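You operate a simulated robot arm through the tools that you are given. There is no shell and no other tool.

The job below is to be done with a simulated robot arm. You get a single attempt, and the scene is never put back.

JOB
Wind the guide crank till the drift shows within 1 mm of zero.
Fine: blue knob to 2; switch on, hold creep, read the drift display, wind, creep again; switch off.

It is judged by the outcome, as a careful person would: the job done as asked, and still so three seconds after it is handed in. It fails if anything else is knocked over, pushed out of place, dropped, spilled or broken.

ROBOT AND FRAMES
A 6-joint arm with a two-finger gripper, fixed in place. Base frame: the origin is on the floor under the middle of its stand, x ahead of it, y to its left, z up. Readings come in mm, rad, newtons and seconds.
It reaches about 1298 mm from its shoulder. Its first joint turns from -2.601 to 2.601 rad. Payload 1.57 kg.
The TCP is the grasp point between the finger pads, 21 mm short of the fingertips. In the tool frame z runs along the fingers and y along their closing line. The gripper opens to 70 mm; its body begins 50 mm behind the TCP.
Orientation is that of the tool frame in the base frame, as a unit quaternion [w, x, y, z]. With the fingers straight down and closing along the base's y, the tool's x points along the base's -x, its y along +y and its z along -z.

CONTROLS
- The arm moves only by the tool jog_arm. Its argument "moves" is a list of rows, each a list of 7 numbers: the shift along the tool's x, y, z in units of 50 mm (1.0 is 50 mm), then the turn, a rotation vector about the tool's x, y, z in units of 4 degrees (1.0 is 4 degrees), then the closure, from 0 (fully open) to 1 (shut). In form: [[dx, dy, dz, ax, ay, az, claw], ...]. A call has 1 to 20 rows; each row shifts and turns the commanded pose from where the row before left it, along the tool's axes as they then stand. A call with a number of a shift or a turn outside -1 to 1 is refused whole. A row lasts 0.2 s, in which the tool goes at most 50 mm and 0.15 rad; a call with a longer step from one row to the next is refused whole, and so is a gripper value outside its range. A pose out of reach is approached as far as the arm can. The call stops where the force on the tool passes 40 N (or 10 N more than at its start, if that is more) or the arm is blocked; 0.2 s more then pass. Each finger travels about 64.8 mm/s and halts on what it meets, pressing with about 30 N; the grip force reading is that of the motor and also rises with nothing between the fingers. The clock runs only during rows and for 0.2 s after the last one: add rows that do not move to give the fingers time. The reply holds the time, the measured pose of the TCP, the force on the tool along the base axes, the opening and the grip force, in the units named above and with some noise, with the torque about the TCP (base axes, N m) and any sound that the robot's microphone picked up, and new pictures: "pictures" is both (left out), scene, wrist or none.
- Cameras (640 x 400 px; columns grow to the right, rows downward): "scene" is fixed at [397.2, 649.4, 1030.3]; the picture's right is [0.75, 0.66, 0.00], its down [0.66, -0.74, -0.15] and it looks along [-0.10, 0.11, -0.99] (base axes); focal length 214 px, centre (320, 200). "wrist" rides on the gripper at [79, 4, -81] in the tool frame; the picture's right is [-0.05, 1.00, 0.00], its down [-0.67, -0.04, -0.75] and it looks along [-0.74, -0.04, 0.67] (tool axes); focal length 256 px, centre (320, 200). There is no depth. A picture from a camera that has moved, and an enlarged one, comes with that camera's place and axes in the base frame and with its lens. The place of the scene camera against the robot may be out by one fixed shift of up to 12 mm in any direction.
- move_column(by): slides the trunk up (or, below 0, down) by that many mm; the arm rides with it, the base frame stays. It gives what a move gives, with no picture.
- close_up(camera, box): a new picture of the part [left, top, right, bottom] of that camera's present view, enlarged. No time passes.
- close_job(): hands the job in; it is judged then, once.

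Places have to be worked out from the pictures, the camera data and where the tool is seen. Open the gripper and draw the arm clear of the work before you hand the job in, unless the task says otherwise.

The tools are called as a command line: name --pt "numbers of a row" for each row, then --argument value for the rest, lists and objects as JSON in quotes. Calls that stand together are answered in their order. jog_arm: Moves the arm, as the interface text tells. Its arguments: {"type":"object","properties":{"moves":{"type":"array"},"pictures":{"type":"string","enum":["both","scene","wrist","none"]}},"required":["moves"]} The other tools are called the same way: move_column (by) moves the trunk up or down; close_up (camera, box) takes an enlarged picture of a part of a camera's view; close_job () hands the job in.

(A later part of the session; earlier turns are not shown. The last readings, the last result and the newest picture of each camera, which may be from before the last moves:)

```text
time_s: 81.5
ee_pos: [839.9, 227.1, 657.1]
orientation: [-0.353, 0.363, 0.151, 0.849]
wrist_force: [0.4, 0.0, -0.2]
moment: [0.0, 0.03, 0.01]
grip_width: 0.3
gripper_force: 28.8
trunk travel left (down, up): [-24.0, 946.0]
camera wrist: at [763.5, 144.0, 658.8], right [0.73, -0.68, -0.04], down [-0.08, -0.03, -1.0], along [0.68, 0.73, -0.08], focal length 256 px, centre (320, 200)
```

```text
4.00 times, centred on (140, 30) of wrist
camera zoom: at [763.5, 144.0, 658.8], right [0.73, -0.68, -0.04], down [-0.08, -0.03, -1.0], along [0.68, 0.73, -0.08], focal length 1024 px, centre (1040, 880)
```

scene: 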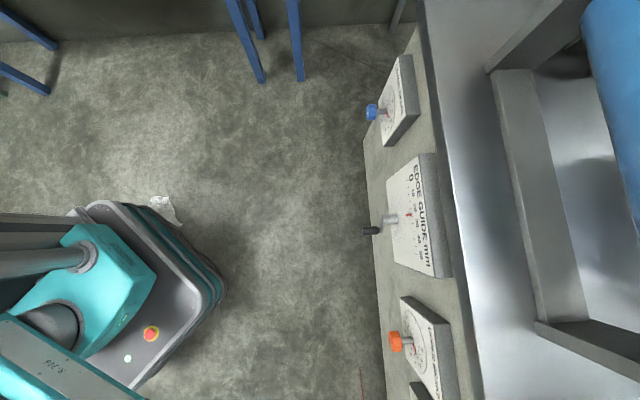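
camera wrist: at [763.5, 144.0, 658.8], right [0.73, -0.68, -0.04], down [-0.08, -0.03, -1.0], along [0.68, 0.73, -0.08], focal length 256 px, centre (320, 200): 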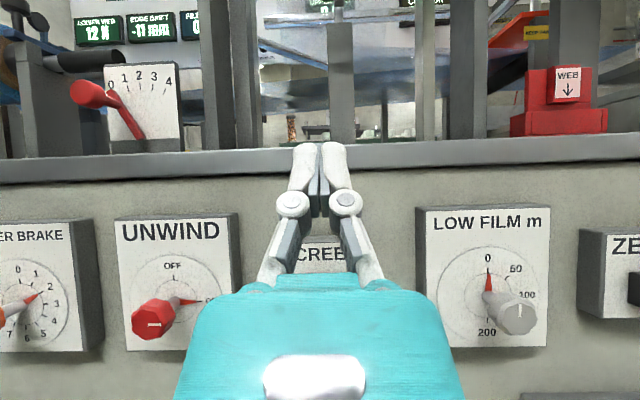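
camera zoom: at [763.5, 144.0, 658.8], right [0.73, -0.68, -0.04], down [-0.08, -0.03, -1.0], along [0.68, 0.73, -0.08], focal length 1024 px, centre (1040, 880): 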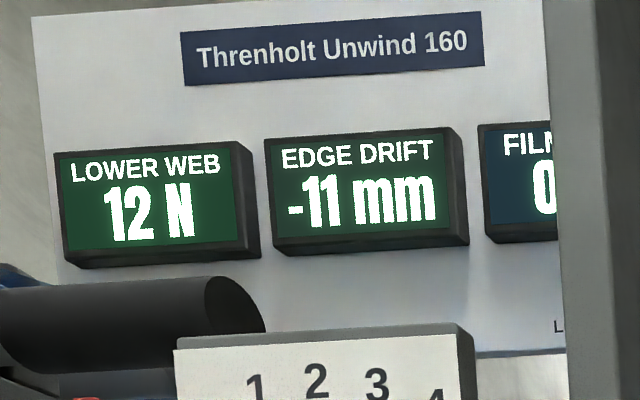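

The display holds its value: EDGE DRIFT −11 mm, LOWER WEB 12 N. With the guide near 24 and the film label at "35 mm", I expect about +11 mm of guide travel. I'll slide left, still pitched up and clear of the crank, to view the guide scale and crank.

jog_arm --pt "0 -0.85 0 0 0 0 1" --pt "0 -0.85 0 0 0 0 1" --pt "0 -0.85 0 0 0 0 1" --pt "0 -0.85 0 0 0 0 1" --pt "0 -0.85 0 0 0 0 1" --pt "0 -0.85 0 0 0 0 1" --pt "0 -0.85 0 0 0 0 1" --pt "0 -0.85 0 0 0 0 1" --pt "0 -0.85 0 0 0 0 1" --pt "0 -0.85 0 0 0 0 1" --pt "0 -0.85 0 0 0 0 1" --pt "0 -0.85 0 0 0 0 1" --pt "0 -0.85 0 0 0 0 1" --pt "0 -0.85 0 0 0 0 1" --pictures "both"

close_up --camera "scene" --box '[340, 140, 480, 280]'

```text
time_s: 84.5
ee_pos: [530.2, 488.6, 651.2]
orientation: [-0.376, 0.352, 0.224, 0.827]
wrist_force: [-0.6, 0.3, 0.1]
moment: [-0.01, 0.01, -0.02]
grip_width: 0.1
gripper_force: 28.1
out of reach, approached as far as the arm can: row 1, 6, 7, 8, 9, 10, 11, 12, 13, 14
trunk travel left (down, up): [-24.0, 946.0]
camera wrist: at [463.0, 395.9, 657.4], right [0.8, -0.59, 0.07], down [-0.02, -0.14, -0.99], along [0.59, 0.79, -0.13], focal length 256 px, centre (320, 200)
```

scene: 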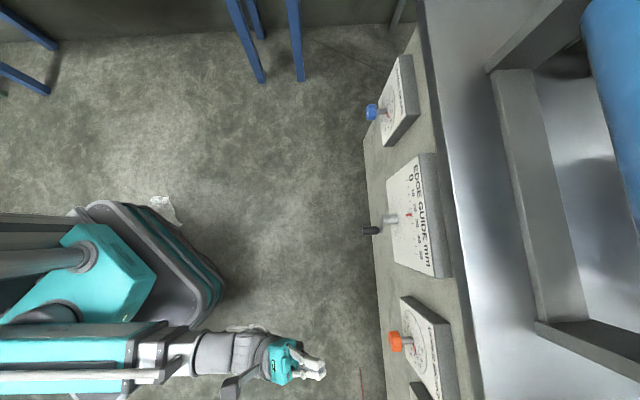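
wrist: 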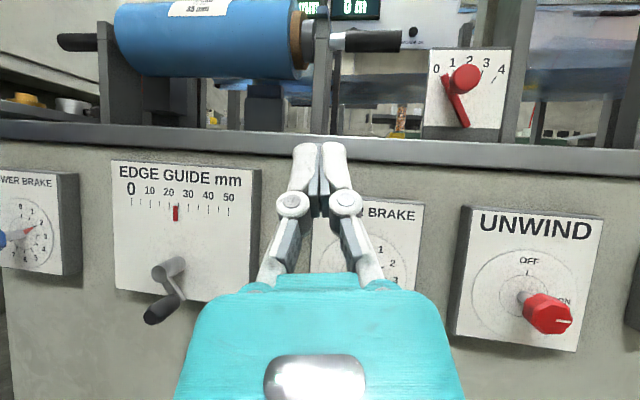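

```text
2.86 times, centred on (410, 210) of scene
camera zoom: at [397.2, 649.4, 1030.3], right [0.75, 0.66, 0.0], down [0.66, -0.74, -0.15], along [-0.1, 0.11, -0.99], focal length 613 px, centre (63, 171)
```

zoom: 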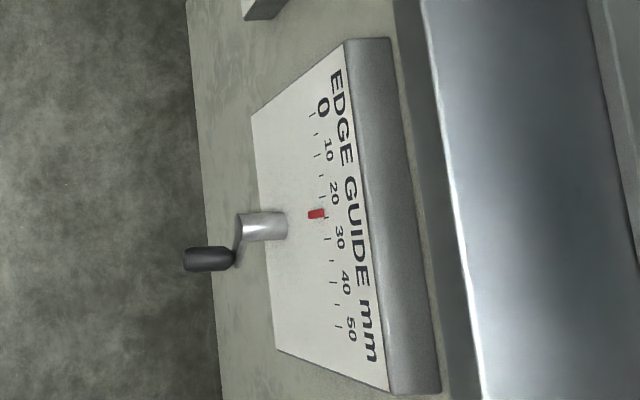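

That stretch is too close in for this pitch, so the orientation drifted. I'll move forward, restore the heading, and then pitch back to level.

jog_arm --pt "-0.26 0.05 0.3 -0.75 0.22 0 1" --pt "-0.26 0.05 0.3 -0.75 0.22 0 1" --pt "-0.26 0.05 0.3 -0.75 0.22 0 1" --pt "0 0 0 0 0 0 1" --pictures "none"

jog_arm --pt "-0.2565 0 -0.009 0 -1 0 1" --pt "-0.2565 0 -0.009 0 -1 0 1" --pt "-0.2565 0 -0.009 0 -1 0 1" --pt "-0.2565 0 -0.009 0 -1 0 1" --pt "-0.2565 0 -0.009 0 -1 0 1" --pt "-0.2565 0 -0.009 0 -1 0 1" --pt "-0.2565 0 -0.009 0 -1 0 1" --pictures "wrist"

```text
time_s: 85.5
ee_pos: [592.6, 474.2, 654.2]
orientation: [-0.371, 0.352, 0.2, 0.836]
wrist_force: [-0.1, 0.1, 0.5]
moment: [0.01, 0.05, -0.02]
grip_width: 0.2
gripper_force: 28.6
out of reach, approached as far as the arm can: row 1, 2, 3
trunk travel left (down, up): [-24.0, 946.0]
```

```text
time_s: 87.1
ee_pos: [630.2, 495.4, 577.5]
orientation: [-0.309, 0.55, 0.262, 0.731]
wrist_force: [-0.2, 0.7, 0.0]
moment: [0.02, 0.0, 0.02]
grip_width: 0.1
gripper_force: 29.0
out of reach, approached as far as the arm can: row 1
trunk travel left (down, up): [-24.0, 946.0]
camera wrist: at [566.5, 420.2, 632.8], right [0.75, -0.66, -0.01], down [-0.37, -0.41, -0.84], along [0.55, 0.63, -0.55], focal length 256 px, centre (320, 200)
```

wrist: 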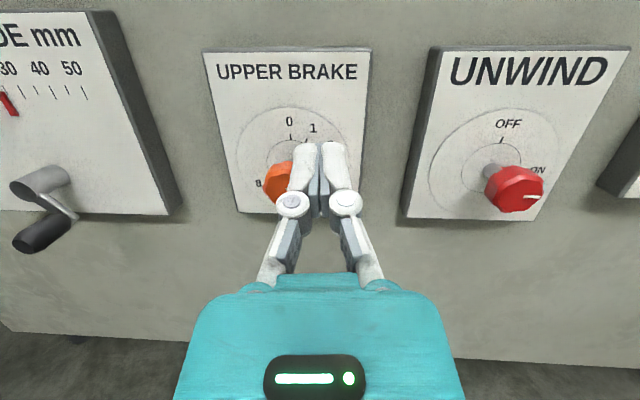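

The pose is nearly restored (pitch 15°, heading 48°). I'll trim the heading and roll, level the pitch, back off slightly, and slide left to the crank at u≈−190.

jog_arm --pt "0 0 0 -0.815 0 0.43 1" --pt "-0.24 0 -0.1 0 -0.94 0 0.8" --pt "-0.24 0 -0.1 0 -0.94 0 0.4" --pt "-0.24 0 -0.1 0 -0.94 0 0" --pt "-0.24 0 -0.1 0 -0.94 0 0" --pt "0 -0.8 0 0 0 0 0" --pt "0 -0.8 0 0 0 0 0" --pt "0 -0.8 0 0 0 0 0" --pt "0 -0.8 0 0 0 0 0" --pictures "both"

```text
time_s: 89.1
ee_pos: [506.0, 600.0, 528.3]
orientation: [-0.271, 0.652, 0.271, 0.654]
wrist_force: [0.0, -0.5, 0.4]
moment: [-0.01, 0.02, 0.01]
grip_width: 70.1
gripper_force: 0.0
out of reach, approached as far as the arm can: row 5
trunk travel left (down, up): [-24.0, 946.0]
camera wrist: at [454.1, 539.3, 608.7], right [0.71, -0.71, -0.05], down [-0.55, -0.5, -0.67], along [0.45, 0.5, -0.74], focal length 256 px, centre (320, 200)
```

scene: 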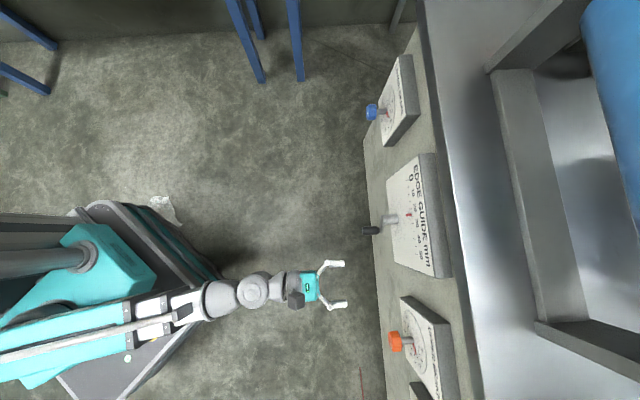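
wrist: 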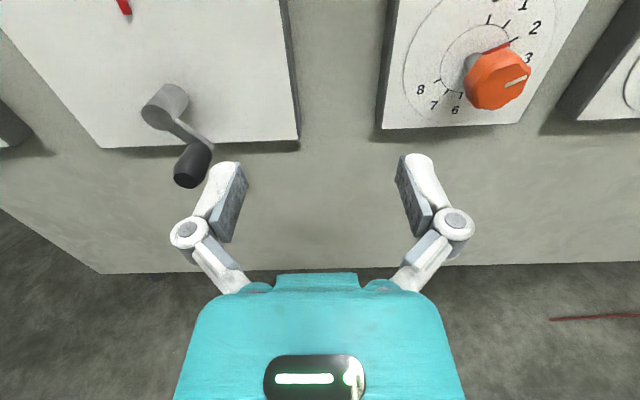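

The orientation is restored. The crank hub and handle are visible at left; the handle is at lower right of the hub. I'll slide another 110 mm left to centre it.

jog_arm --pt "0 -0.73 0 0 0 0 0" --pt "0 -0.73 0 0 0 0 0" --pt "0 -0.73 0 0 0 0 0" --pictures "both"

close_up --camera "wrist" --box '[200, 0, 440, 160]'

close_up --camera "scene" --box '[300, 160, 440, 280]'

```text
time_s: 89.9
ee_pos: [430.7, 678.4, 529.1]
orientation: [-0.271, 0.652, 0.271, 0.654]
wrist_force: [0.5, -0.7, -0.6]
moment: [0.02, 0.04, 0.01]
grip_width: 70.0
gripper_force: 0.1
trunk travel left (down, up): [-24.0, 946.0]
camera wrist: at [376.3, 617.7, 608.7], right [0.71, -0.71, -0.05], down [-0.55, -0.5, -0.67], along [0.45, 0.5, -0.74], focal length 256 px, centre (320, 200)
```

scene: 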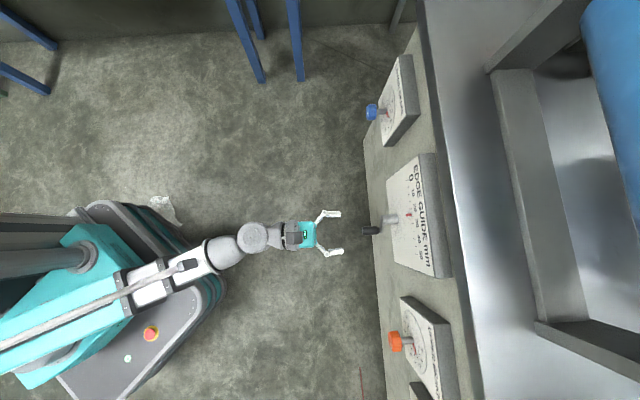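
wrist: 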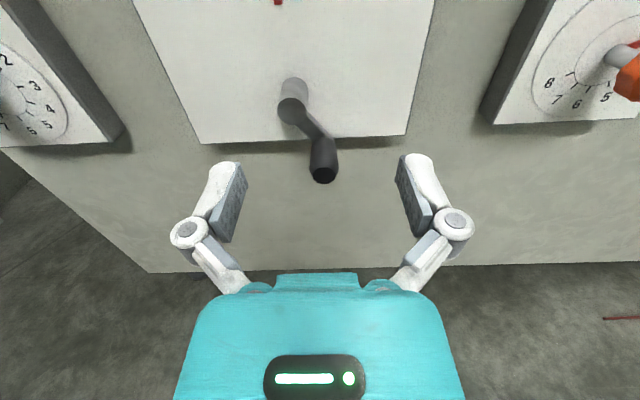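

```text
2.50 times, centred on (320, 80) of wrist
camera zoom: at [376.3, 617.7, 608.7], right [0.71, -0.71, -0.05], down [-0.55, -0.5, -0.67], along [0.45, 0.5, -0.74], focal length 640 px, centre (320, 500)
```

zoom: 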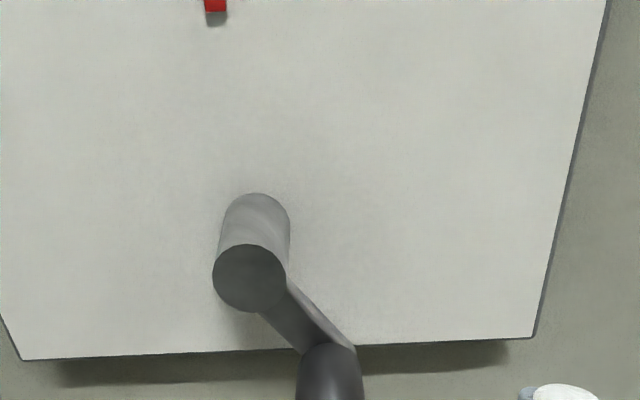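

```text
3.33 times, centred on (370, 220) of scene
camera zoom: at [397.2, 649.4, 1030.3], right [0.75, 0.66, 0.0], down [0.66, -0.74, -0.15], along [-0.1, 0.11, -0.99], focal length 715 px, centre (153, 133)
```

zoom: 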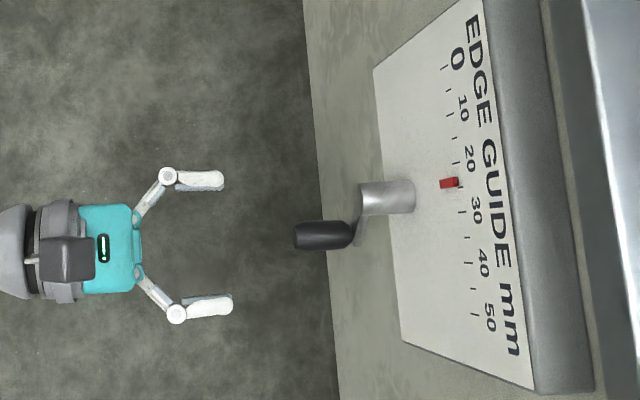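

Triangulating from the two wrist views: the hub axis is at u≈−200, z≈498, with its face at d≈901. The handle end is at u≈−176, z≈466, d≈858, so the radius is about 40 mm and the handle sits at about 5 o'clock. My wrist height is fixed by the trunk, so I'll lower the trunk, pitch down about 12° and approach the handle.

move_column --by -23

jog_arm --pt "-0.196 0 -0.005 0 -0.763 0 0" --pt "-0.196 0 -0.005 0 -0.763 0 0" --pt "-0.196 0 -0.005 0 -0.763 0 0" --pt "-0.196 0 -0.005 0 -0.763 0 0" --pt "0.106 0 0.489 0 0 0 0" --pt "0.08 0 0.37 0 0 0 0" --pictures "both"

close_up --camera "wrist" --box '[200, 60, 440, 220]'

close_up --camera "scene" --box '[300, 160, 440, 280]'

```text
time_s: 90.6
ee_pos: [429.7, 678.5, 504.6]
orientation: [-0.271, 0.652, 0.27, 0.654]
wrist_force: [0.5, -0.1, 0.4]
moment: [0.01, 0.0, -0.03]
grip_width: 70.0
gripper_force: 0.0
trunk travel left (down, up): [-1.0, 969.0]
```

```text
time_s: 92.0
ee_pos: [459.4, 707.6, 466.5]
orientation: [-0.241, 0.717, 0.297, 0.583]
wrist_force: [-0.1, 0.5, 1.1]
moment: [0.0, -0.04, 0.0]
grip_width: 70.1
gripper_force: 0.1
trunk travel left (down, up): [-1.0, 969.0]
camera wrist: at [418.6, 659.8, 562.1], right [0.7, -0.71, -0.05], down [-0.64, -0.59, -0.5], along [0.33, 0.38, -0.86], focal length 256 px, centre (320, 200)
```

scene: 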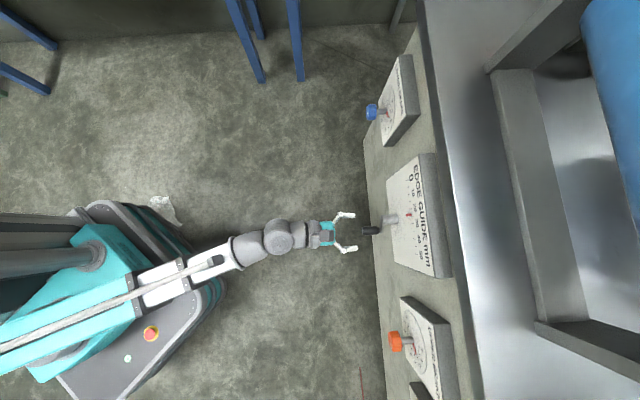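
wrist: 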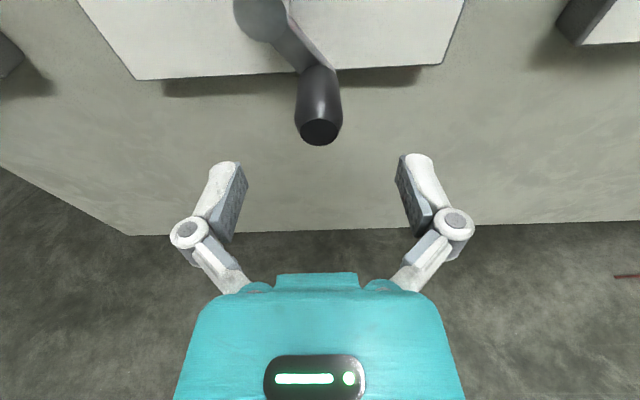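

```text
2.50 times, centred on (320, 140) of wrist
camera zoom: at [418.6, 659.8, 562.1], right [0.7, -0.71, -0.05], down [-0.64, -0.59, -0.5], along [0.33, 0.38, -0.86], focal length 640 px, centre (320, 350)
```

zoom: 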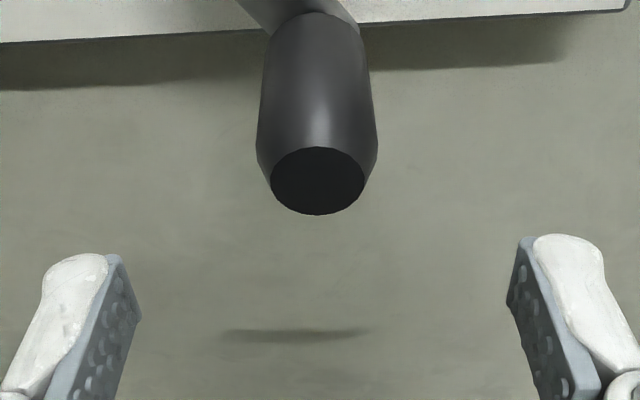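

```text
3.33 times, centred on (370, 220) of scene
camera zoom: at [397.2, 649.4, 1030.3], right [0.75, 0.66, 0.0], down [0.66, -0.74, -0.15], along [-0.1, 0.11, -0.99], focal length 715 px, centre (153, 133)
```

zoom: 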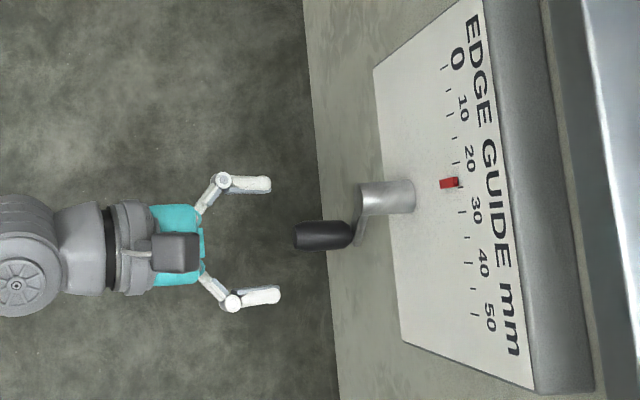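

The handle end is about 35 mm ahead and laterally centred. I'll advance 41 mm along the wall normal (fingertips stop short of the crank arm) and close on the handle.

jog_arm --pt "0.084 0 0.4 0 0 0 0" --pt "0.084 0 0.4 0 0 0 0" --pt "0 0 0 0 0 0 0.3" --pt "0 0 0 0 0 0 0.6" --pt "0 0 0 0 0 0 0.75" --pt "0 0 0 0 0 0 0.75" --pt "0 0 0 0 0 0 0.75" --pictures "both"

close_up --camera "scene" --box '[340, 160, 480, 280]'

```text
time_s: 93.6
ee_pos: [487.4, 738.1, 467.4]
orientation: [-0.241, 0.717, 0.297, 0.583]
wrist_force: [-0.6, -4.6, -2.7]
moment: [0.0, 0.01, 0.1]
grip_width: 22.9
gripper_force: 31.6
trunk travel left (down, up): [-1.0, 969.0]
camera wrist: at [446.3, 688.8, 561.7], right [0.7, -0.71, -0.05], down [-0.64, -0.59, -0.5], along [0.32, 0.38, -0.87], focal length 256 px, centre (320, 200)
```

scene: 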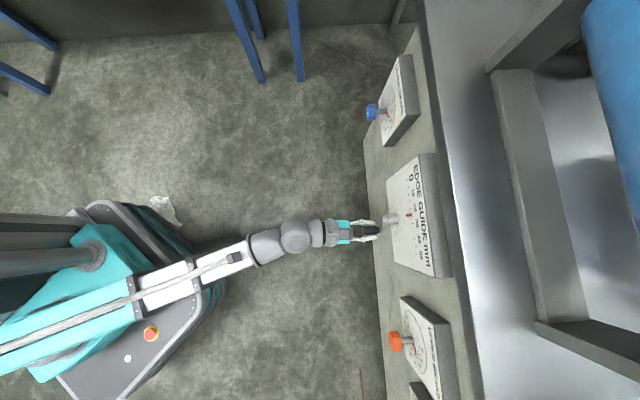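
wrist: 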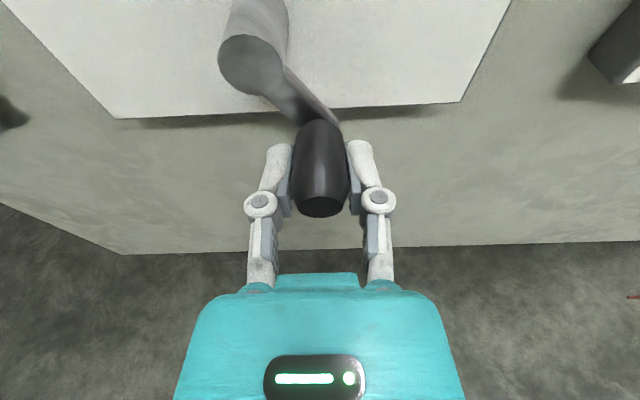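

```text
3.33 times, centred on (410, 220) of scene
camera zoom: at [397.2, 649.4, 1030.3], right [0.75, 0.66, 0.0], down [0.66, -0.74, -0.15], along [-0.1, 0.11, -0.99], focal length 715 px, centre (20, 133)
```

zoom: 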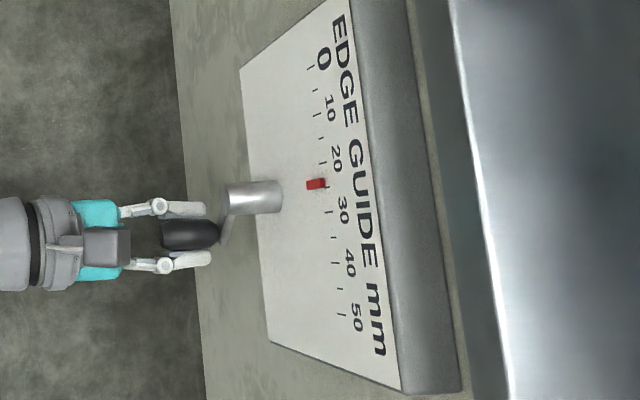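

I have the handle (22.9 mm grip). I'll wind clockwise along an arc of about 40 mm radius centred at (u −202, z 499), pitching to keep the wrist height consistent. The first step is 40°, to check forces and which way the pointer goes.

jog_arm --pt "-0.0744 -0.117 0.0153 0 -0.3025 0 0.75" --pt "-0.053 -0.1284 0.0121 0 -0.2175 0 0.75" --pt "-0.0305 -0.1358 0.0074 0 -0.125 0 0.75" --pt "-0.0072 -0.1394 0.0018 0 -0.03 0 0.75" --pictures "both"

close_up --camera "scene" --box '[340, 160, 480, 280]'

```text
time_s: 94.6
ee_pos: [468.1, 754.4, 459.2]
orientation: [-0.235, 0.73, 0.303, 0.566]
wrist_force: [9.7, 9.5, 16.8]
moment: [0.28, -0.26, 0.11]
grip_width: 23.0
gripper_force: 31.7
trunk travel left (down, up): [-1.0, 969.0]
camera wrist: at [431.5, 709.3, 557.4], right [0.7, -0.71, -0.05], down [-0.65, -0.6, -0.46], along [0.3, 0.35, -0.89], focal length 256 px, centre (320, 200)
```

scene: 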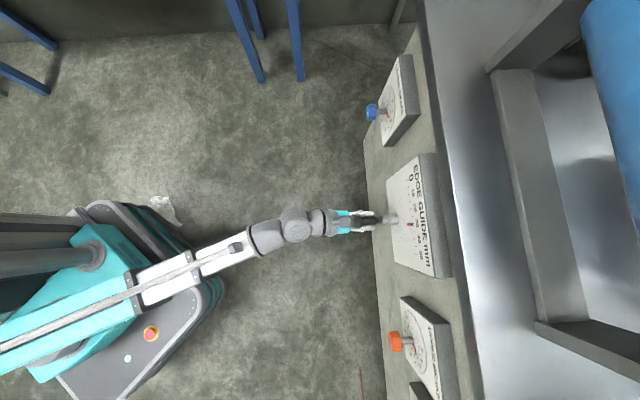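
wrist: 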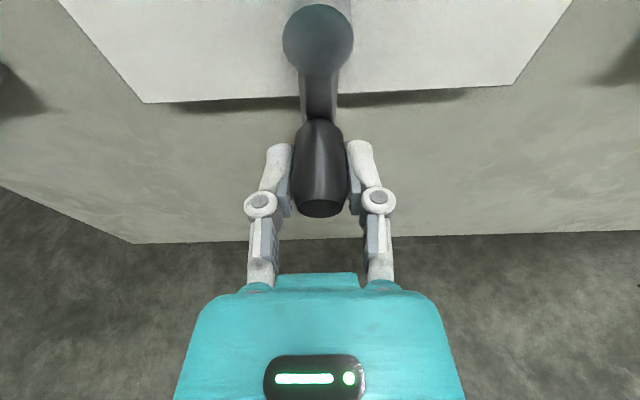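

```text
3.33 times, centred on (410, 220) of scene
camera zoom: at [397.2, 649.4, 1030.3], right [0.75, 0.66, 0.0], down [0.66, -0.74, -0.15], along [-0.1, 0.11, -0.99], focal length 715 px, centre (20, 133)
```

zoom: 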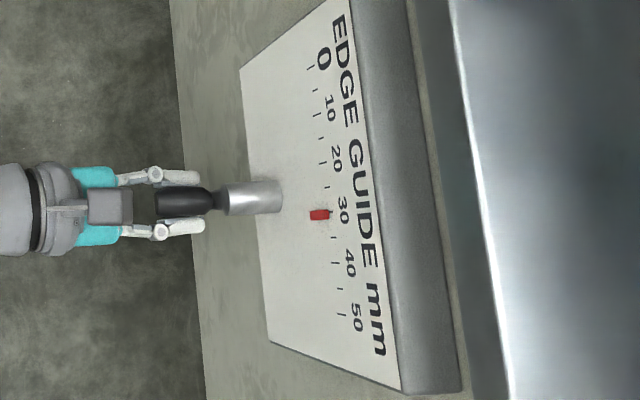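

The pointer jumped from about 24.4 to about 30.3 for 40° clockwise, so that's the right direction at roughly 1.5 mm per 10°. I'll zoom in to read the scale more exactly.

close_up --camera "scene" --box '[395, 170, 435, 260]'

```text
4.44 times, centred on (415, 215) of scene
camera zoom: at [397.2, 649.4, 1030.3], right [0.75, 0.66, 0.0], down [0.66, -0.74, -0.15], along [-0.1, 0.11, -0.99], focal length 953 px, centre (-102, 133)
```

zoom: 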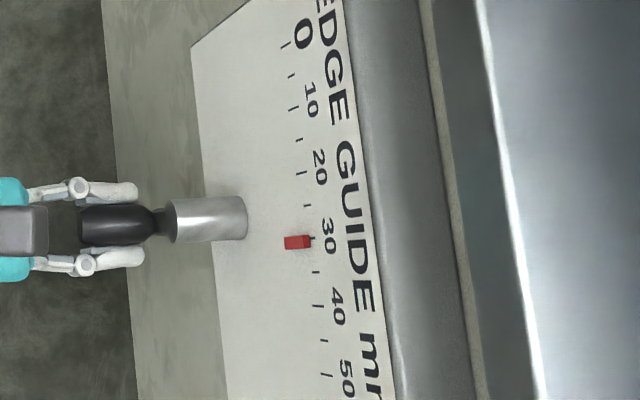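

The guide reads about 30.2 now and was about 24.4 when the drift read −11, so I'm aiming for about 35.3, another 34° or so clockwise.

jog_arm --pt "0.0262 -0.1384 -0.0067 0 0.1 0 0.75" --pt "0.0492 -0.1332 -0.0123 0 0.2 0 0.75" --pt "0.0616 -0.1244 -0.0147 0 0.255 0 0.75" --pt "0.0304 -0.0462 -0.0067 0 0.125 0 0.75" --pictures "scene"

close_up --camera "scene" --box '[395, 170, 435, 260]'

```text
time_s: 95.6
ee_pos: [453.0, 770.4, 466.3]
orientation: [-0.241, 0.717, 0.297, 0.582]
wrist_force: [5.2, 4.7, 0.3]
moment: [-0.58, 0.64, -0.13]
grip_width: 22.9
gripper_force: 31.8
trunk travel left (down, up): [-1.0, 969.0]
```

scene: 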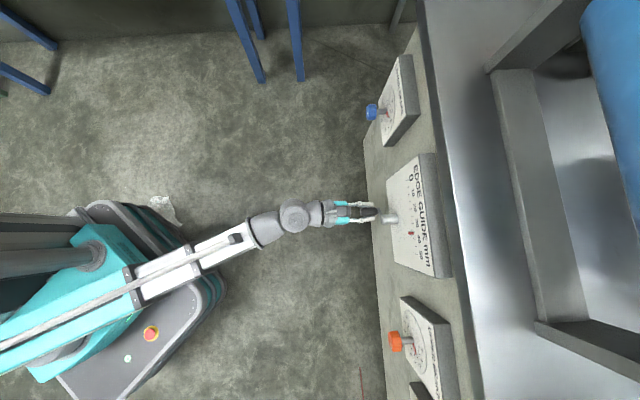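

```text
4.44 times, centred on (415, 215) of scene
camera zoom: at [397.2, 649.4, 1030.3], right [0.75, 0.66, 0.0], down [0.66, -0.74, -0.15], along [-0.1, 0.11, -0.99], focal length 953 px, centre (-102, 133)
```

zoom: 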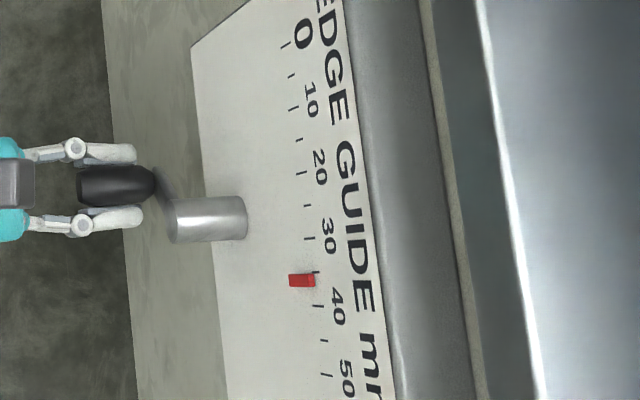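

The pointer is now about 36. I'll zoom tighter for a precise reading.

close_up --camera "scene" --box '[400, 195, 430, 245]'

```text
8.00 times, centred on (415, 220) of scene
camera zoom: at [397.2, 649.4, 1030.3], right [0.75, 0.66, 0.0], down [0.66, -0.74, -0.15], along [-0.1, 0.11, -0.99], focal length 1716 px, centre (-440, 40)
```

zoom: 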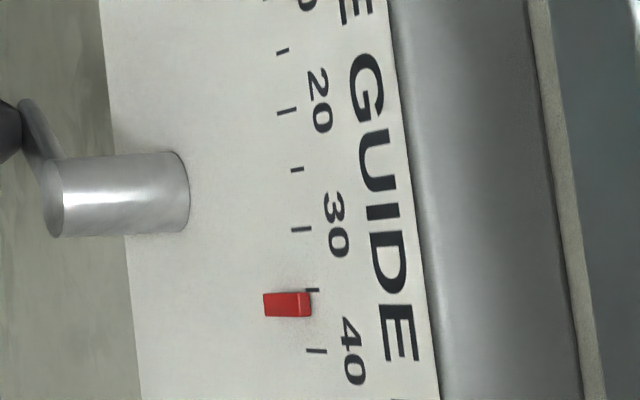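

The pointer reads about 36.0, probably +0.7 to +1.0 mm of drift. I'll wind back about 6° to sit near 35.1.

jog_arm --pt "-0.0223 0.0351 0.0047 0 -0.09 0 0.75" --pt "-0.0223 0.0351 0.0047 0 -0.09 0 0.75" --pt "0 0 0 0 0 0 0.75" --pictures "wrist"

close_up --camera "scene" --box '[400, 195, 430, 245]'

```text
time_s: 96.4
ee_pos: [455.2, 768.4, 464.4]
orientation: [-0.239, 0.721, 0.299, 0.577]
wrist_force: [-6.7, -3.2, -4.5]
moment: [0.27, -0.29, 0.06]
grip_width: 22.7
gripper_force: 32.4
trunk travel left (down, up): [-1.0, 969.0]
camera wrist: at [415.4, 720.2, 560.2], right [0.7, -0.71, -0.05], down [-0.64, -0.59, -0.49], along [0.32, 0.37, -0.87], focal length 256 px, centre (320, 200)
```

wrist: 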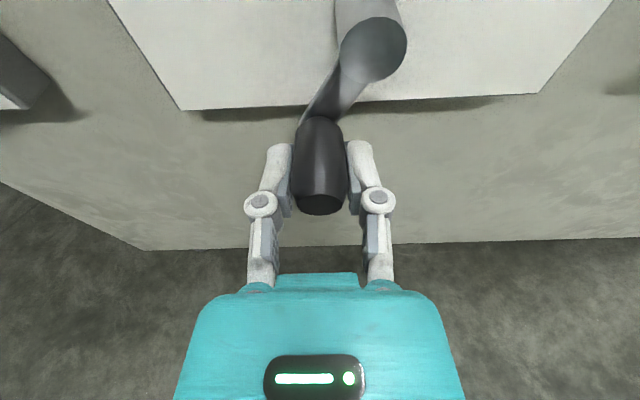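

```text
8.00 times, centred on (415, 220) of scene
camera zoom: at [397.2, 649.4, 1030.3], right [0.75, 0.66, 0.0], down [0.66, -0.74, -0.15], along [-0.1, 0.11, -0.99], focal length 1716 px, centre (-440, 40)
```

zoom: 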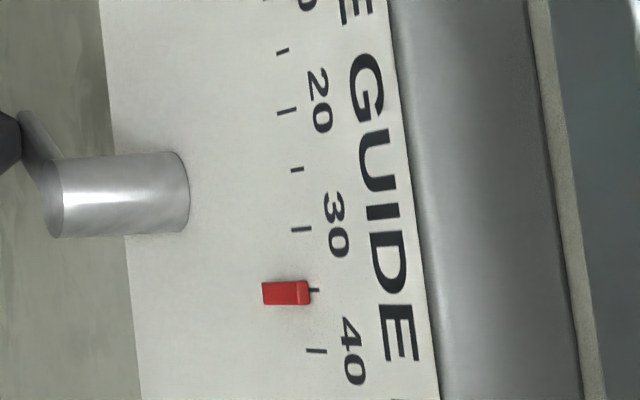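

The pointer sits right at 35.1. I'll open gently, back straight off, and confirm it stayed.

jog_arm --pt "0 0 0 0 0 0 0.5" --pt "0 0 0 0 0 0 0.2" --pt "0 0 0 0 0 0 0" --pt "0 0 0 0 0 0 0" --pt "-0.1 0 -0.45 0 0 0 0" --pt "-0.13 0 -0.585 0 0 0 0" --pt "-0.13 0 -0.585 0 0 0 0" --pictures "wrist"

close_up --camera "scene" --box '[400, 195, 430, 245]'

```text
time_s: 98.0
ee_pos: [398.0, 709.7, 464.3]
orientation: [-0.239, 0.721, 0.3, 0.577]
wrist_force: [-0.7, 0.3, 0.6]
moment: [-0.02, 0.03, 0.0]
grip_width: 70.1
gripper_force: 0.1
trunk travel left (down, up): [-1.0, 969.0]
camera wrist: at [357.9, 661.4, 560.5], right [0.7, -0.71, -0.05], down [-0.64, -0.59, -0.49], along [0.32, 0.37, -0.87], focal length 256 px, centre (320, 200)
```

wrist: 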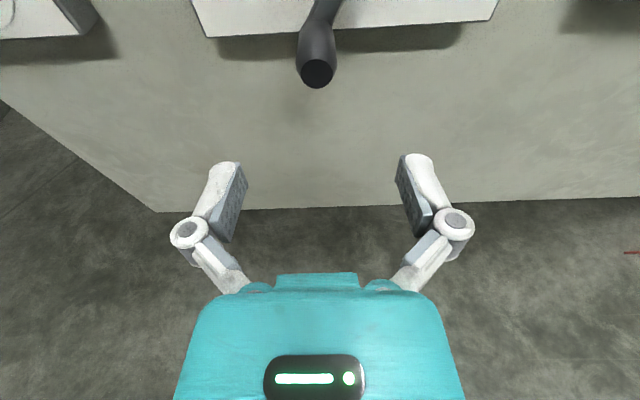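

```text
8.00 times, centred on (415, 220) of scene
camera zoom: at [397.2, 649.4, 1030.3], right [0.75, 0.66, 0.0], down [0.66, -0.74, -0.15], along [-0.1, 0.11, -0.99], focal length 1716 px, centre (-440, 40)
```

zoom: 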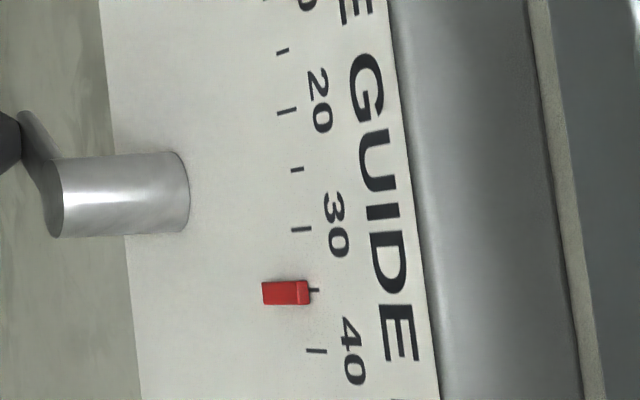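

The guide held at 35.1. Now I'll level the tool, raise it to button height, and slide right to CREEP with the fingers closing.

jog_arm --pt "0.202 0 -0.006 0 0.788 0 0" --pt "0.202 0 -0.006 0 0.788 0 0" --pt "0.202 0 -0.006 0 0.788 0 0" --pt "0.202 0 -0.006 0 0.788 0 0" --pictures "none"

move_column --by 23

jog_arm --pt "0 0.8125 0 0 0 0 0.3" --pt "0 0.8125 0 0 0 0 0.6" --pt "0 0.8125 0 0 0 0 1" --pt "0 0.8125 0 0 0 0 1" --pt "0 0.8125 0 0 0 0 1" --pt "0 0.8125 0 0 0 0 1" --pt "0 0.8125 0 0 0 0 1" --pt "0 0.8125 0 0 0 0 1" --pt "0 0.8125 0 0 0 0 1" --pt "0 0.8125 0 0 0 0 1" --pt "0 0.8125 0 0 0 0 1" --pt "0 0.8125 0 0 0 0 1" --pt "0 0.8125 0 0 0 0 1" --pt "0 0.8125 0 0 0 0 1" --pt "0 0.8125 0 0 0 0 1" --pt "0 0.8125 0 0 0 0 1" --pictures "wrist"

```text
time_s: 99.0
ee_pos: [400.2, 713.3, 506.0]
orientation: [-0.271, 0.653, 0.272, 0.653]
wrist_force: [0.2, 0.7, -0.2]
moment: [-0.03, -0.02, -0.03]
grip_width: 69.8
gripper_force: 0.1
trunk travel left (down, up): [-1.0, 969.0]
```

```text
time_s: 99.7
ee_pos: [400.7, 713.2, 528.3]
orientation: [-0.271, 0.653, 0.271, 0.653]
wrist_force: [-0.6, 0.0, 0.3]
moment: [0.0, 0.0, 0.02]
grip_width: 69.8
gripper_force: 0.0
trunk travel left (down, up): [-24.0, 946.0]
```

```text
time_s: 103.1
ee_pos: [861.0, 254.8, 528.5]
orientation: [-0.27, 0.654, 0.271, 0.652]
wrist_force: [0.1, 0.1, -0.5]
moment: [0.02, 0.0, 0.03]
grip_width: 0.0
gripper_force: 29.1
trunk travel left (down, up): [-24.0, 946.0]
camera wrist: at [808.1, 193.6, 607.9], right [0.71, -0.71, -0.05], down [-0.55, -0.5, -0.66], along [0.44, 0.5, -0.75], focal length 256 px, centre (320, 200)
```

wrist: 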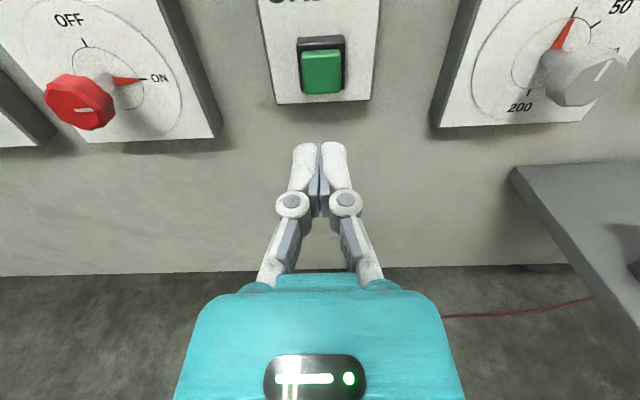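

Aligned with CREEP again. I'll move in and press in small steps, then hold.

jog_arm --pt "0 0.06 0.6 0 0 0 1" --pt "0 0 0.6 0 0 0 1" --pt "0 0 0.4 0 0 0 1" --pt "0 0 0.15 0 0 0 1" --pt "0 0 0.05 0 0 0 1" --pt "0 0 0.05 0 0 0 1" --pt "0 0 0.05 0 0 0 1" --pt "0 0 0.05 0 0 0 1" --pictures "wrist"

```text
time_s: 104.9
ee_pos: [931.3, 320.7, 528.4]
orientation: [-0.27, 0.655, 0.271, 0.652]
wrist_force: [-1.5, -1.7, 0.1]
moment: [0.01, 0.01, -0.02]
grip_width: 6.1
gripper_force: 28.7
trunk travel left (down, up): [-24.0, 946.0]
heard: click
camera wrist: at [877.9, 259.4, 607.9], right [0.71, -0.71, -0.05], down [-0.55, -0.5, -0.66], along [0.44, 0.5, -0.75], focal length 256 px, centre (320, 200)
```

wrist: 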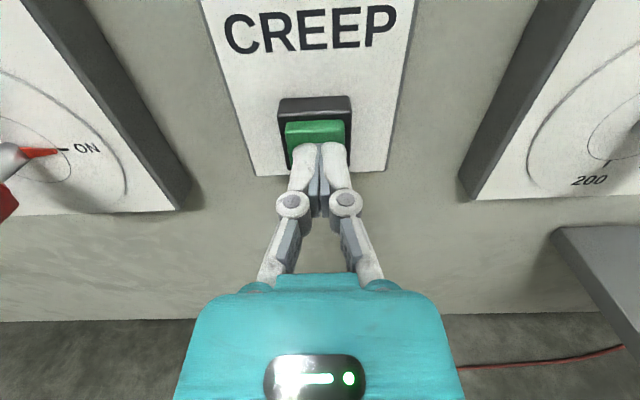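

Click heard with light contact. I'll push 3 mm more to be sure it's held and keep it for about 4 s.

jog_arm --pt "0 0 0.03 0 0 0 1" --pt "0 0 0.03 0 0 0 1" --pt "0 0 0 0 0 0 1" --pt "0 0 0 0 0 0 1" --pt "0 0 0 0 0 0 1" --pt "0 0 0 0 0 0 1" --pt "0 0 0 0 0 0 1" --pt "0 0 0 0 0 0 1" --pt "0 0 0 0 0 0 1" --pt "0 0 0 0 0 0 1" --pt "0 0 0 0 0 0 1" --pt "0 0 0 0 0 0 1" --pt "0 0 0 0 0 0 1" --pt "0 0 0 0 0 0 1" --pt "0 0 0 0 0 0 1" --pt "0 0 0 0 0 0 1" --pt "0 0 0 0 0 0 1" --pt "0 0 0 0 0 0 1" --pt "0 0 0 0 0 0 1" --pt "0 0 0 0 0 0 1" --pictures "none"

jog_arm --pt "0 0 -0.9 0 0 0 1" --pt "0.2565 0 -0.6 0 1 0 1" --pt "0.2565 0 -0.2 0 1 0 1" --pt "0.2565 0 -0.009 0 1 0 1" --pt "0.2565 0 -0.009 0 1 0 1" --pt "0.2565 0 -0.009 0 1 0 1" --pt "0.2565 0 -0.009 0 1 0 1" --pt "0.2565 0 -0.009 0 1 0 1" --pt "0.2565 0 -0.009 0 1 0 1" --pt "0.2565 0 -0.009 0 1 0 1" --pt "0.2565 0 -0.009 0 1 0 1" --pt "0.2565 0 -0.009 0 1 0 1" --pictures "wrist"

close_up --camera "wrist" --box '[60, 0, 220, 60]'

```text
time_s: 109.1
ee_pos: [934.1, 322.7, 528.4]
orientation: [-0.27, 0.654, 0.271, 0.652]
wrist_force: [-13.5, -11.0, -0.9]
moment: [0.0, 0.01, 0.04]
grip_width: 6.0
gripper_force: 28.5
trunk travel left (down, up): [-24.0, 946.0]
```

```text
time_s: 111.7
ee_pos: [837.4, 226.3, 657.3]
orientation: [-0.352, 0.362, 0.15, 0.85]
wrist_force: [-0.4, 0.5, -0.4]
moment: [0.0, 0.05, 0.02]
grip_width: 0.0
gripper_force: 28.7
trunk travel left (down, up): [-24.0, 946.0]
camera wrist: at [762.8, 142.7, 658.8], right [0.73, -0.68, -0.04], down [-0.08, -0.03, -1.0], along [0.68, 0.73, -0.07], focal length 256 px, centre (320, 200)
```

wrist: 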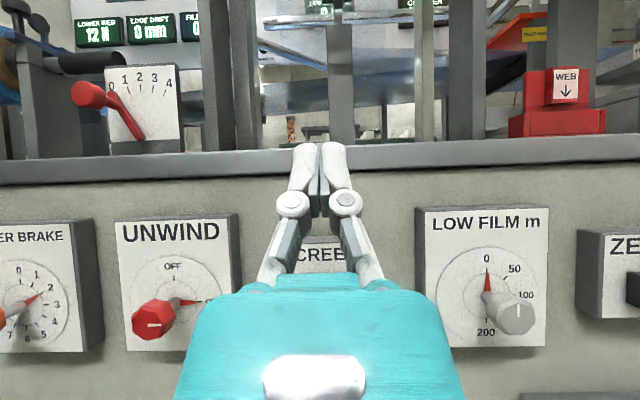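

```text
4.00 times, centred on (140, 30) of wrist
camera zoom: at [762.8, 142.7, 658.8], right [0.73, -0.68, -0.04], down [-0.08, -0.03, -1.0], along [0.68, 0.73, -0.07], focal length 1024 px, centre (1040, 880)
```

zoom: 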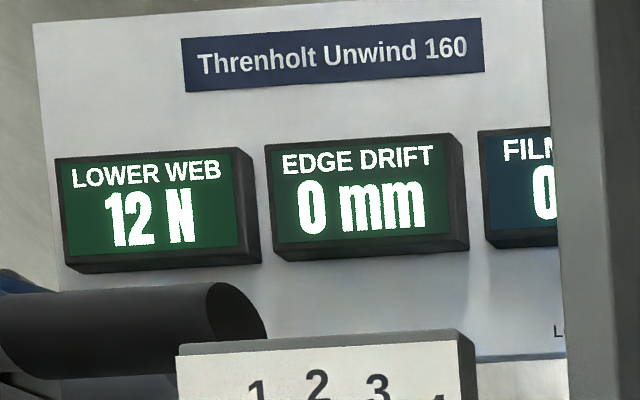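

EDGE DRIFT reads 0 mm (LOWER WEB 12 N). Now I'll switch off: level the tool, slide left to UNWIND, and open the fingers.

jog_arm --pt "-0.2565 0 -0.009 0 -1 0 1" --pt "-0.2565 0 -0.009 0 -1 0 1" --pt "-0.2565 0 -0.009 0 -1 0 1" --pt "-0.2565 0 -0.009 0 -1 0 1" --pt "-0.2565 0 -0.009 0 -1 0 1" --pt "-0.2565 0 -0.009 0 -1 0 1" --pt "-0.2565 0 -0.009 0 -1 0 1" --pt "-0.2565 0 -0.009 0 -1 0 1" --pt "-0.2565 0 -0.009 0 -1 0 1" --pt "-0.2565 0 -0.009 0 -1 0 1" --pt "-0.2565 0 -0.009 0 -1 0 1" --pt "0 -0.91 0 0 0 0 0.6" --pt "0 -0.91 0 0 0 0 0.3" --pt "0 -0.91 0 0 0 0 0" --pt "0 -0.91 0 0 0 0 0" --pictures "none"

move_column --by -6.5

jog_arm --pt "0 0 0 0 0 0 0" --pt "0 0 0 0 0 0 0" --pictures "wrist"

```text
time_s: 114.9
ee_pos: [744.7, 390.3, 527.4]
orientation: [-0.27, 0.654, 0.271, 0.653]
wrist_force: [0.3, 0.3, -0.2]
moment: [0.03, 0.02, -0.02]
grip_width: 70.0
gripper_force: 0.1
trunk travel left (down, up): [-24.0, 946.0]
```

```text
time_s: 115.5
ee_pos: [744.6, 391.3, 521.2]
orientation: [-0.271, 0.654, 0.272, 0.652]
wrist_force: [-0.3, 0.6, 0.7]
moment: [0.01, 0.0, 0.01]
grip_width: 70.0
gripper_force: 0.1
trunk travel left (down, up): [-17.0, 953.0]
```

```text
time_s: 116.1
ee_pos: [745.4, 391.5, 521.7]
orientation: [-0.271, 0.654, 0.272, 0.652]
wrist_force: [0.7, -0.4, 1.3]
moment: [-0.01, 0.05, 0.05]
grip_width: 69.7
gripper_force: 0.1
trunk travel left (down, up): [-17.0, 953.0]
camera wrist: at [691.6, 330.5, 601.6], right [0.71, -0.71, -0.05], down [-0.55, -0.5, -0.67], along [0.44, 0.5, -0.74], focal length 256 px, centre (320, 200)
```

wrist: 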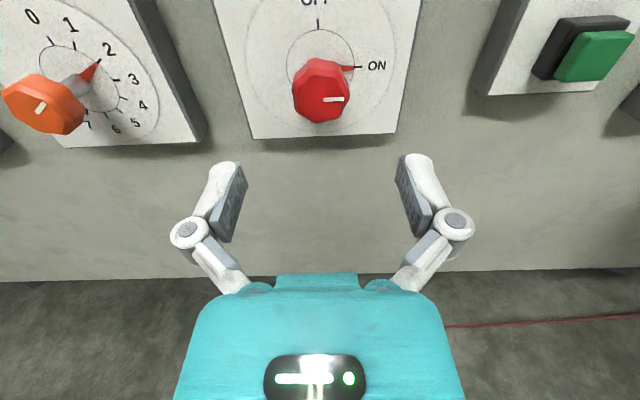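

Aligned with the UNWIND knob. I'll pre-roll +45°, advance 84 mm, grip, and turn it 90° counter-clockwise to OFF.

jog_arm --pt "0 0 0 0 0 0.9375 0" --pt "0 0 0 0 0 0.9375 0" --pt "0 0 0 0 0 0.9375 0" --pt "0 0 0 0 0 0.9375 0" --pt "0 0 0.209 0 0 0.9375 0" --pt "0 0 0.209 0 0 0.9375 0" --pt "0 0 0.209 0 0 0.9375 0" --pt "0 0 0.209 0 0 0.9375 0" --pt "0 0 0.209 0 0 0.9375 0" --pt "0 0 0.209 0 0 0.9375 0" --pt "0 0 0.209 0 0 0.9375 0" --pt "0 0 0.209 0 0 0.9375 0" --pt "0 0 0 0 0 0 0.3" --pt "0 0 0 0 0 0 0.6" --pt "0 0 0 0 0 0 0.6" --pt "0 0 0 0 0 0 0.6" --pictures "wrist"

```text
time_s: 119.5
ee_pos: [801.3, 450.3, 522.5]
orientation: [-0.5, 0.707, 0.001, 0.5]
wrist_force: [-1.6, -4.8, -3.3]
moment: [-0.01, 0.0, -0.13]
grip_width: 37.0
gripper_force: 32.0
trunk travel left (down, up): [-17.0, 953.0]
camera wrist: at [788.1, 350.0, 575.2], right [0.47, -0.47, -0.74], down [-0.88, -0.18, -0.44], along [0.08, 0.86, -0.5], focal length 256 px, centre (320, 200)
```

wrist: 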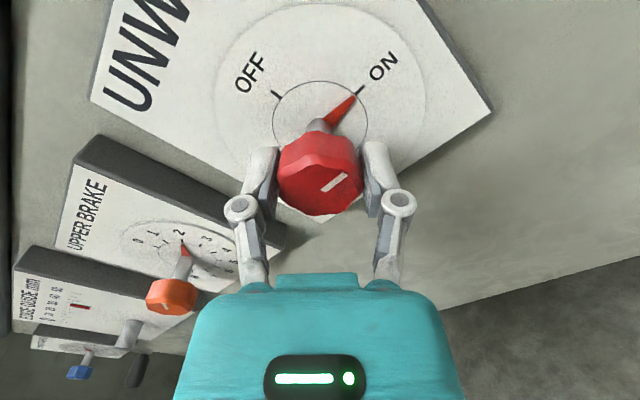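

The knob is gripped. I'll turn it counter-clockwise 90° to OFF.

jog_arm --pt "0 0 0 0 0 -1 0.6" --pt "0 0 0 0 0 -1 0.6" --pt "0 0 0 0 0 -1 0.6" --pt "0 0 0 0 0 -1 0.6" --pt "0 0 0 0 0 -1 0.6" --pt "0 0 0 0 0 -1 0.6" --pt "0 0 0 0 0 -1 0.6" --pt "0 0 0 0 0 -1 0.6" --pt "0 0 0 0 0 -1 0.6" --pt "0 0 0 0 0 -1 0.6" --pt "0 0 0 0 0 -1 0.6" --pt "0 0 0 0 0 -1 0.6" --pt "0 0 0 0 0 -1 0.6" --pt "0 0 0 0 0 -1 0.6" --pt "0 0 0 0 0 -1 0.6" --pt "0 0 0 0 0 -1 0.6" --pt "0 0 0 0 0 -1 0.6" --pt "0 0 0 0 0 -1 0.6" --pt "0 0 0 0 0 -1 0.6" --pt "0 0 0 0 0 -1 0.6" --pictures "none"

jog_arm --pt "0 0 0 0 0 -0.9 0.6" --pt "0 0 0 0 0 -0.9 0.6" --pt "0 0 0 0 0 -0.7 0.6" --pictures "wrist"

close_up --camera "wrist" --box '[200, 0, 440, 160]'

```text
time_s: 123.7
ee_pos: [803.7, 450.7, 522.7]
orientation: [-0.06, 0.542, 0.455, 0.704]
wrist_force: [-0.9, -9.3, 2.4]
moment: [0.21, -0.18, 0.3]
grip_width: 36.8
gripper_force: 31.7
trunk travel left (down, up): [-17.0, 953.0]
```

```text
time_s: 124.5
ee_pos: [803.9, 450.5, 521.8]
orientation: [-0.001, 0.501, 0.5, 0.706]
wrist_force: [10.1, -6.7, 2.3]
moment: [0.56, 0.54, -0.22]
grip_width: 37.3
gripper_force: 31.8
trunk travel left (down, up): [-17.0, 953.0]
camera wrist: at [710.4, 430.0, 581.4], right [0.53, -0.53, 0.67], down [-0.21, -0.84, -0.5], along [0.82, 0.12, -0.56], focal length 256 px, centre (320, 200)
```

wrist: 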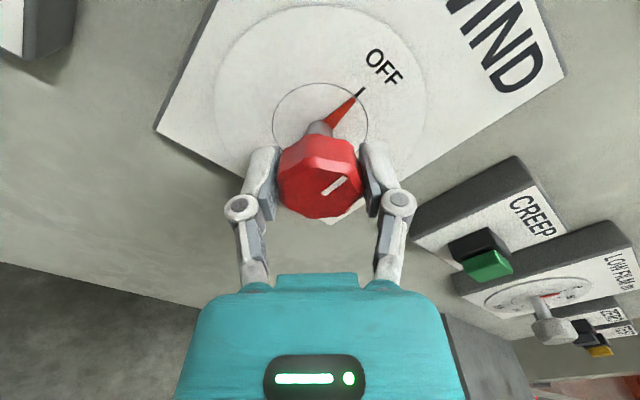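

```text
2.50 times, centred on (320, 80) of wrist
camera zoom: at [710.4, 430.0, 581.4], right [0.53, -0.53, 0.67], down [-0.21, -0.84, -0.5], along [0.82, 0.12, -0.56], focal length 640 px, centre (320, 500)
```

zoom: 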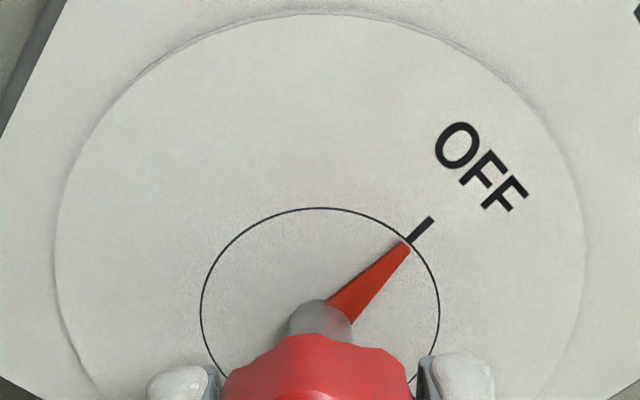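

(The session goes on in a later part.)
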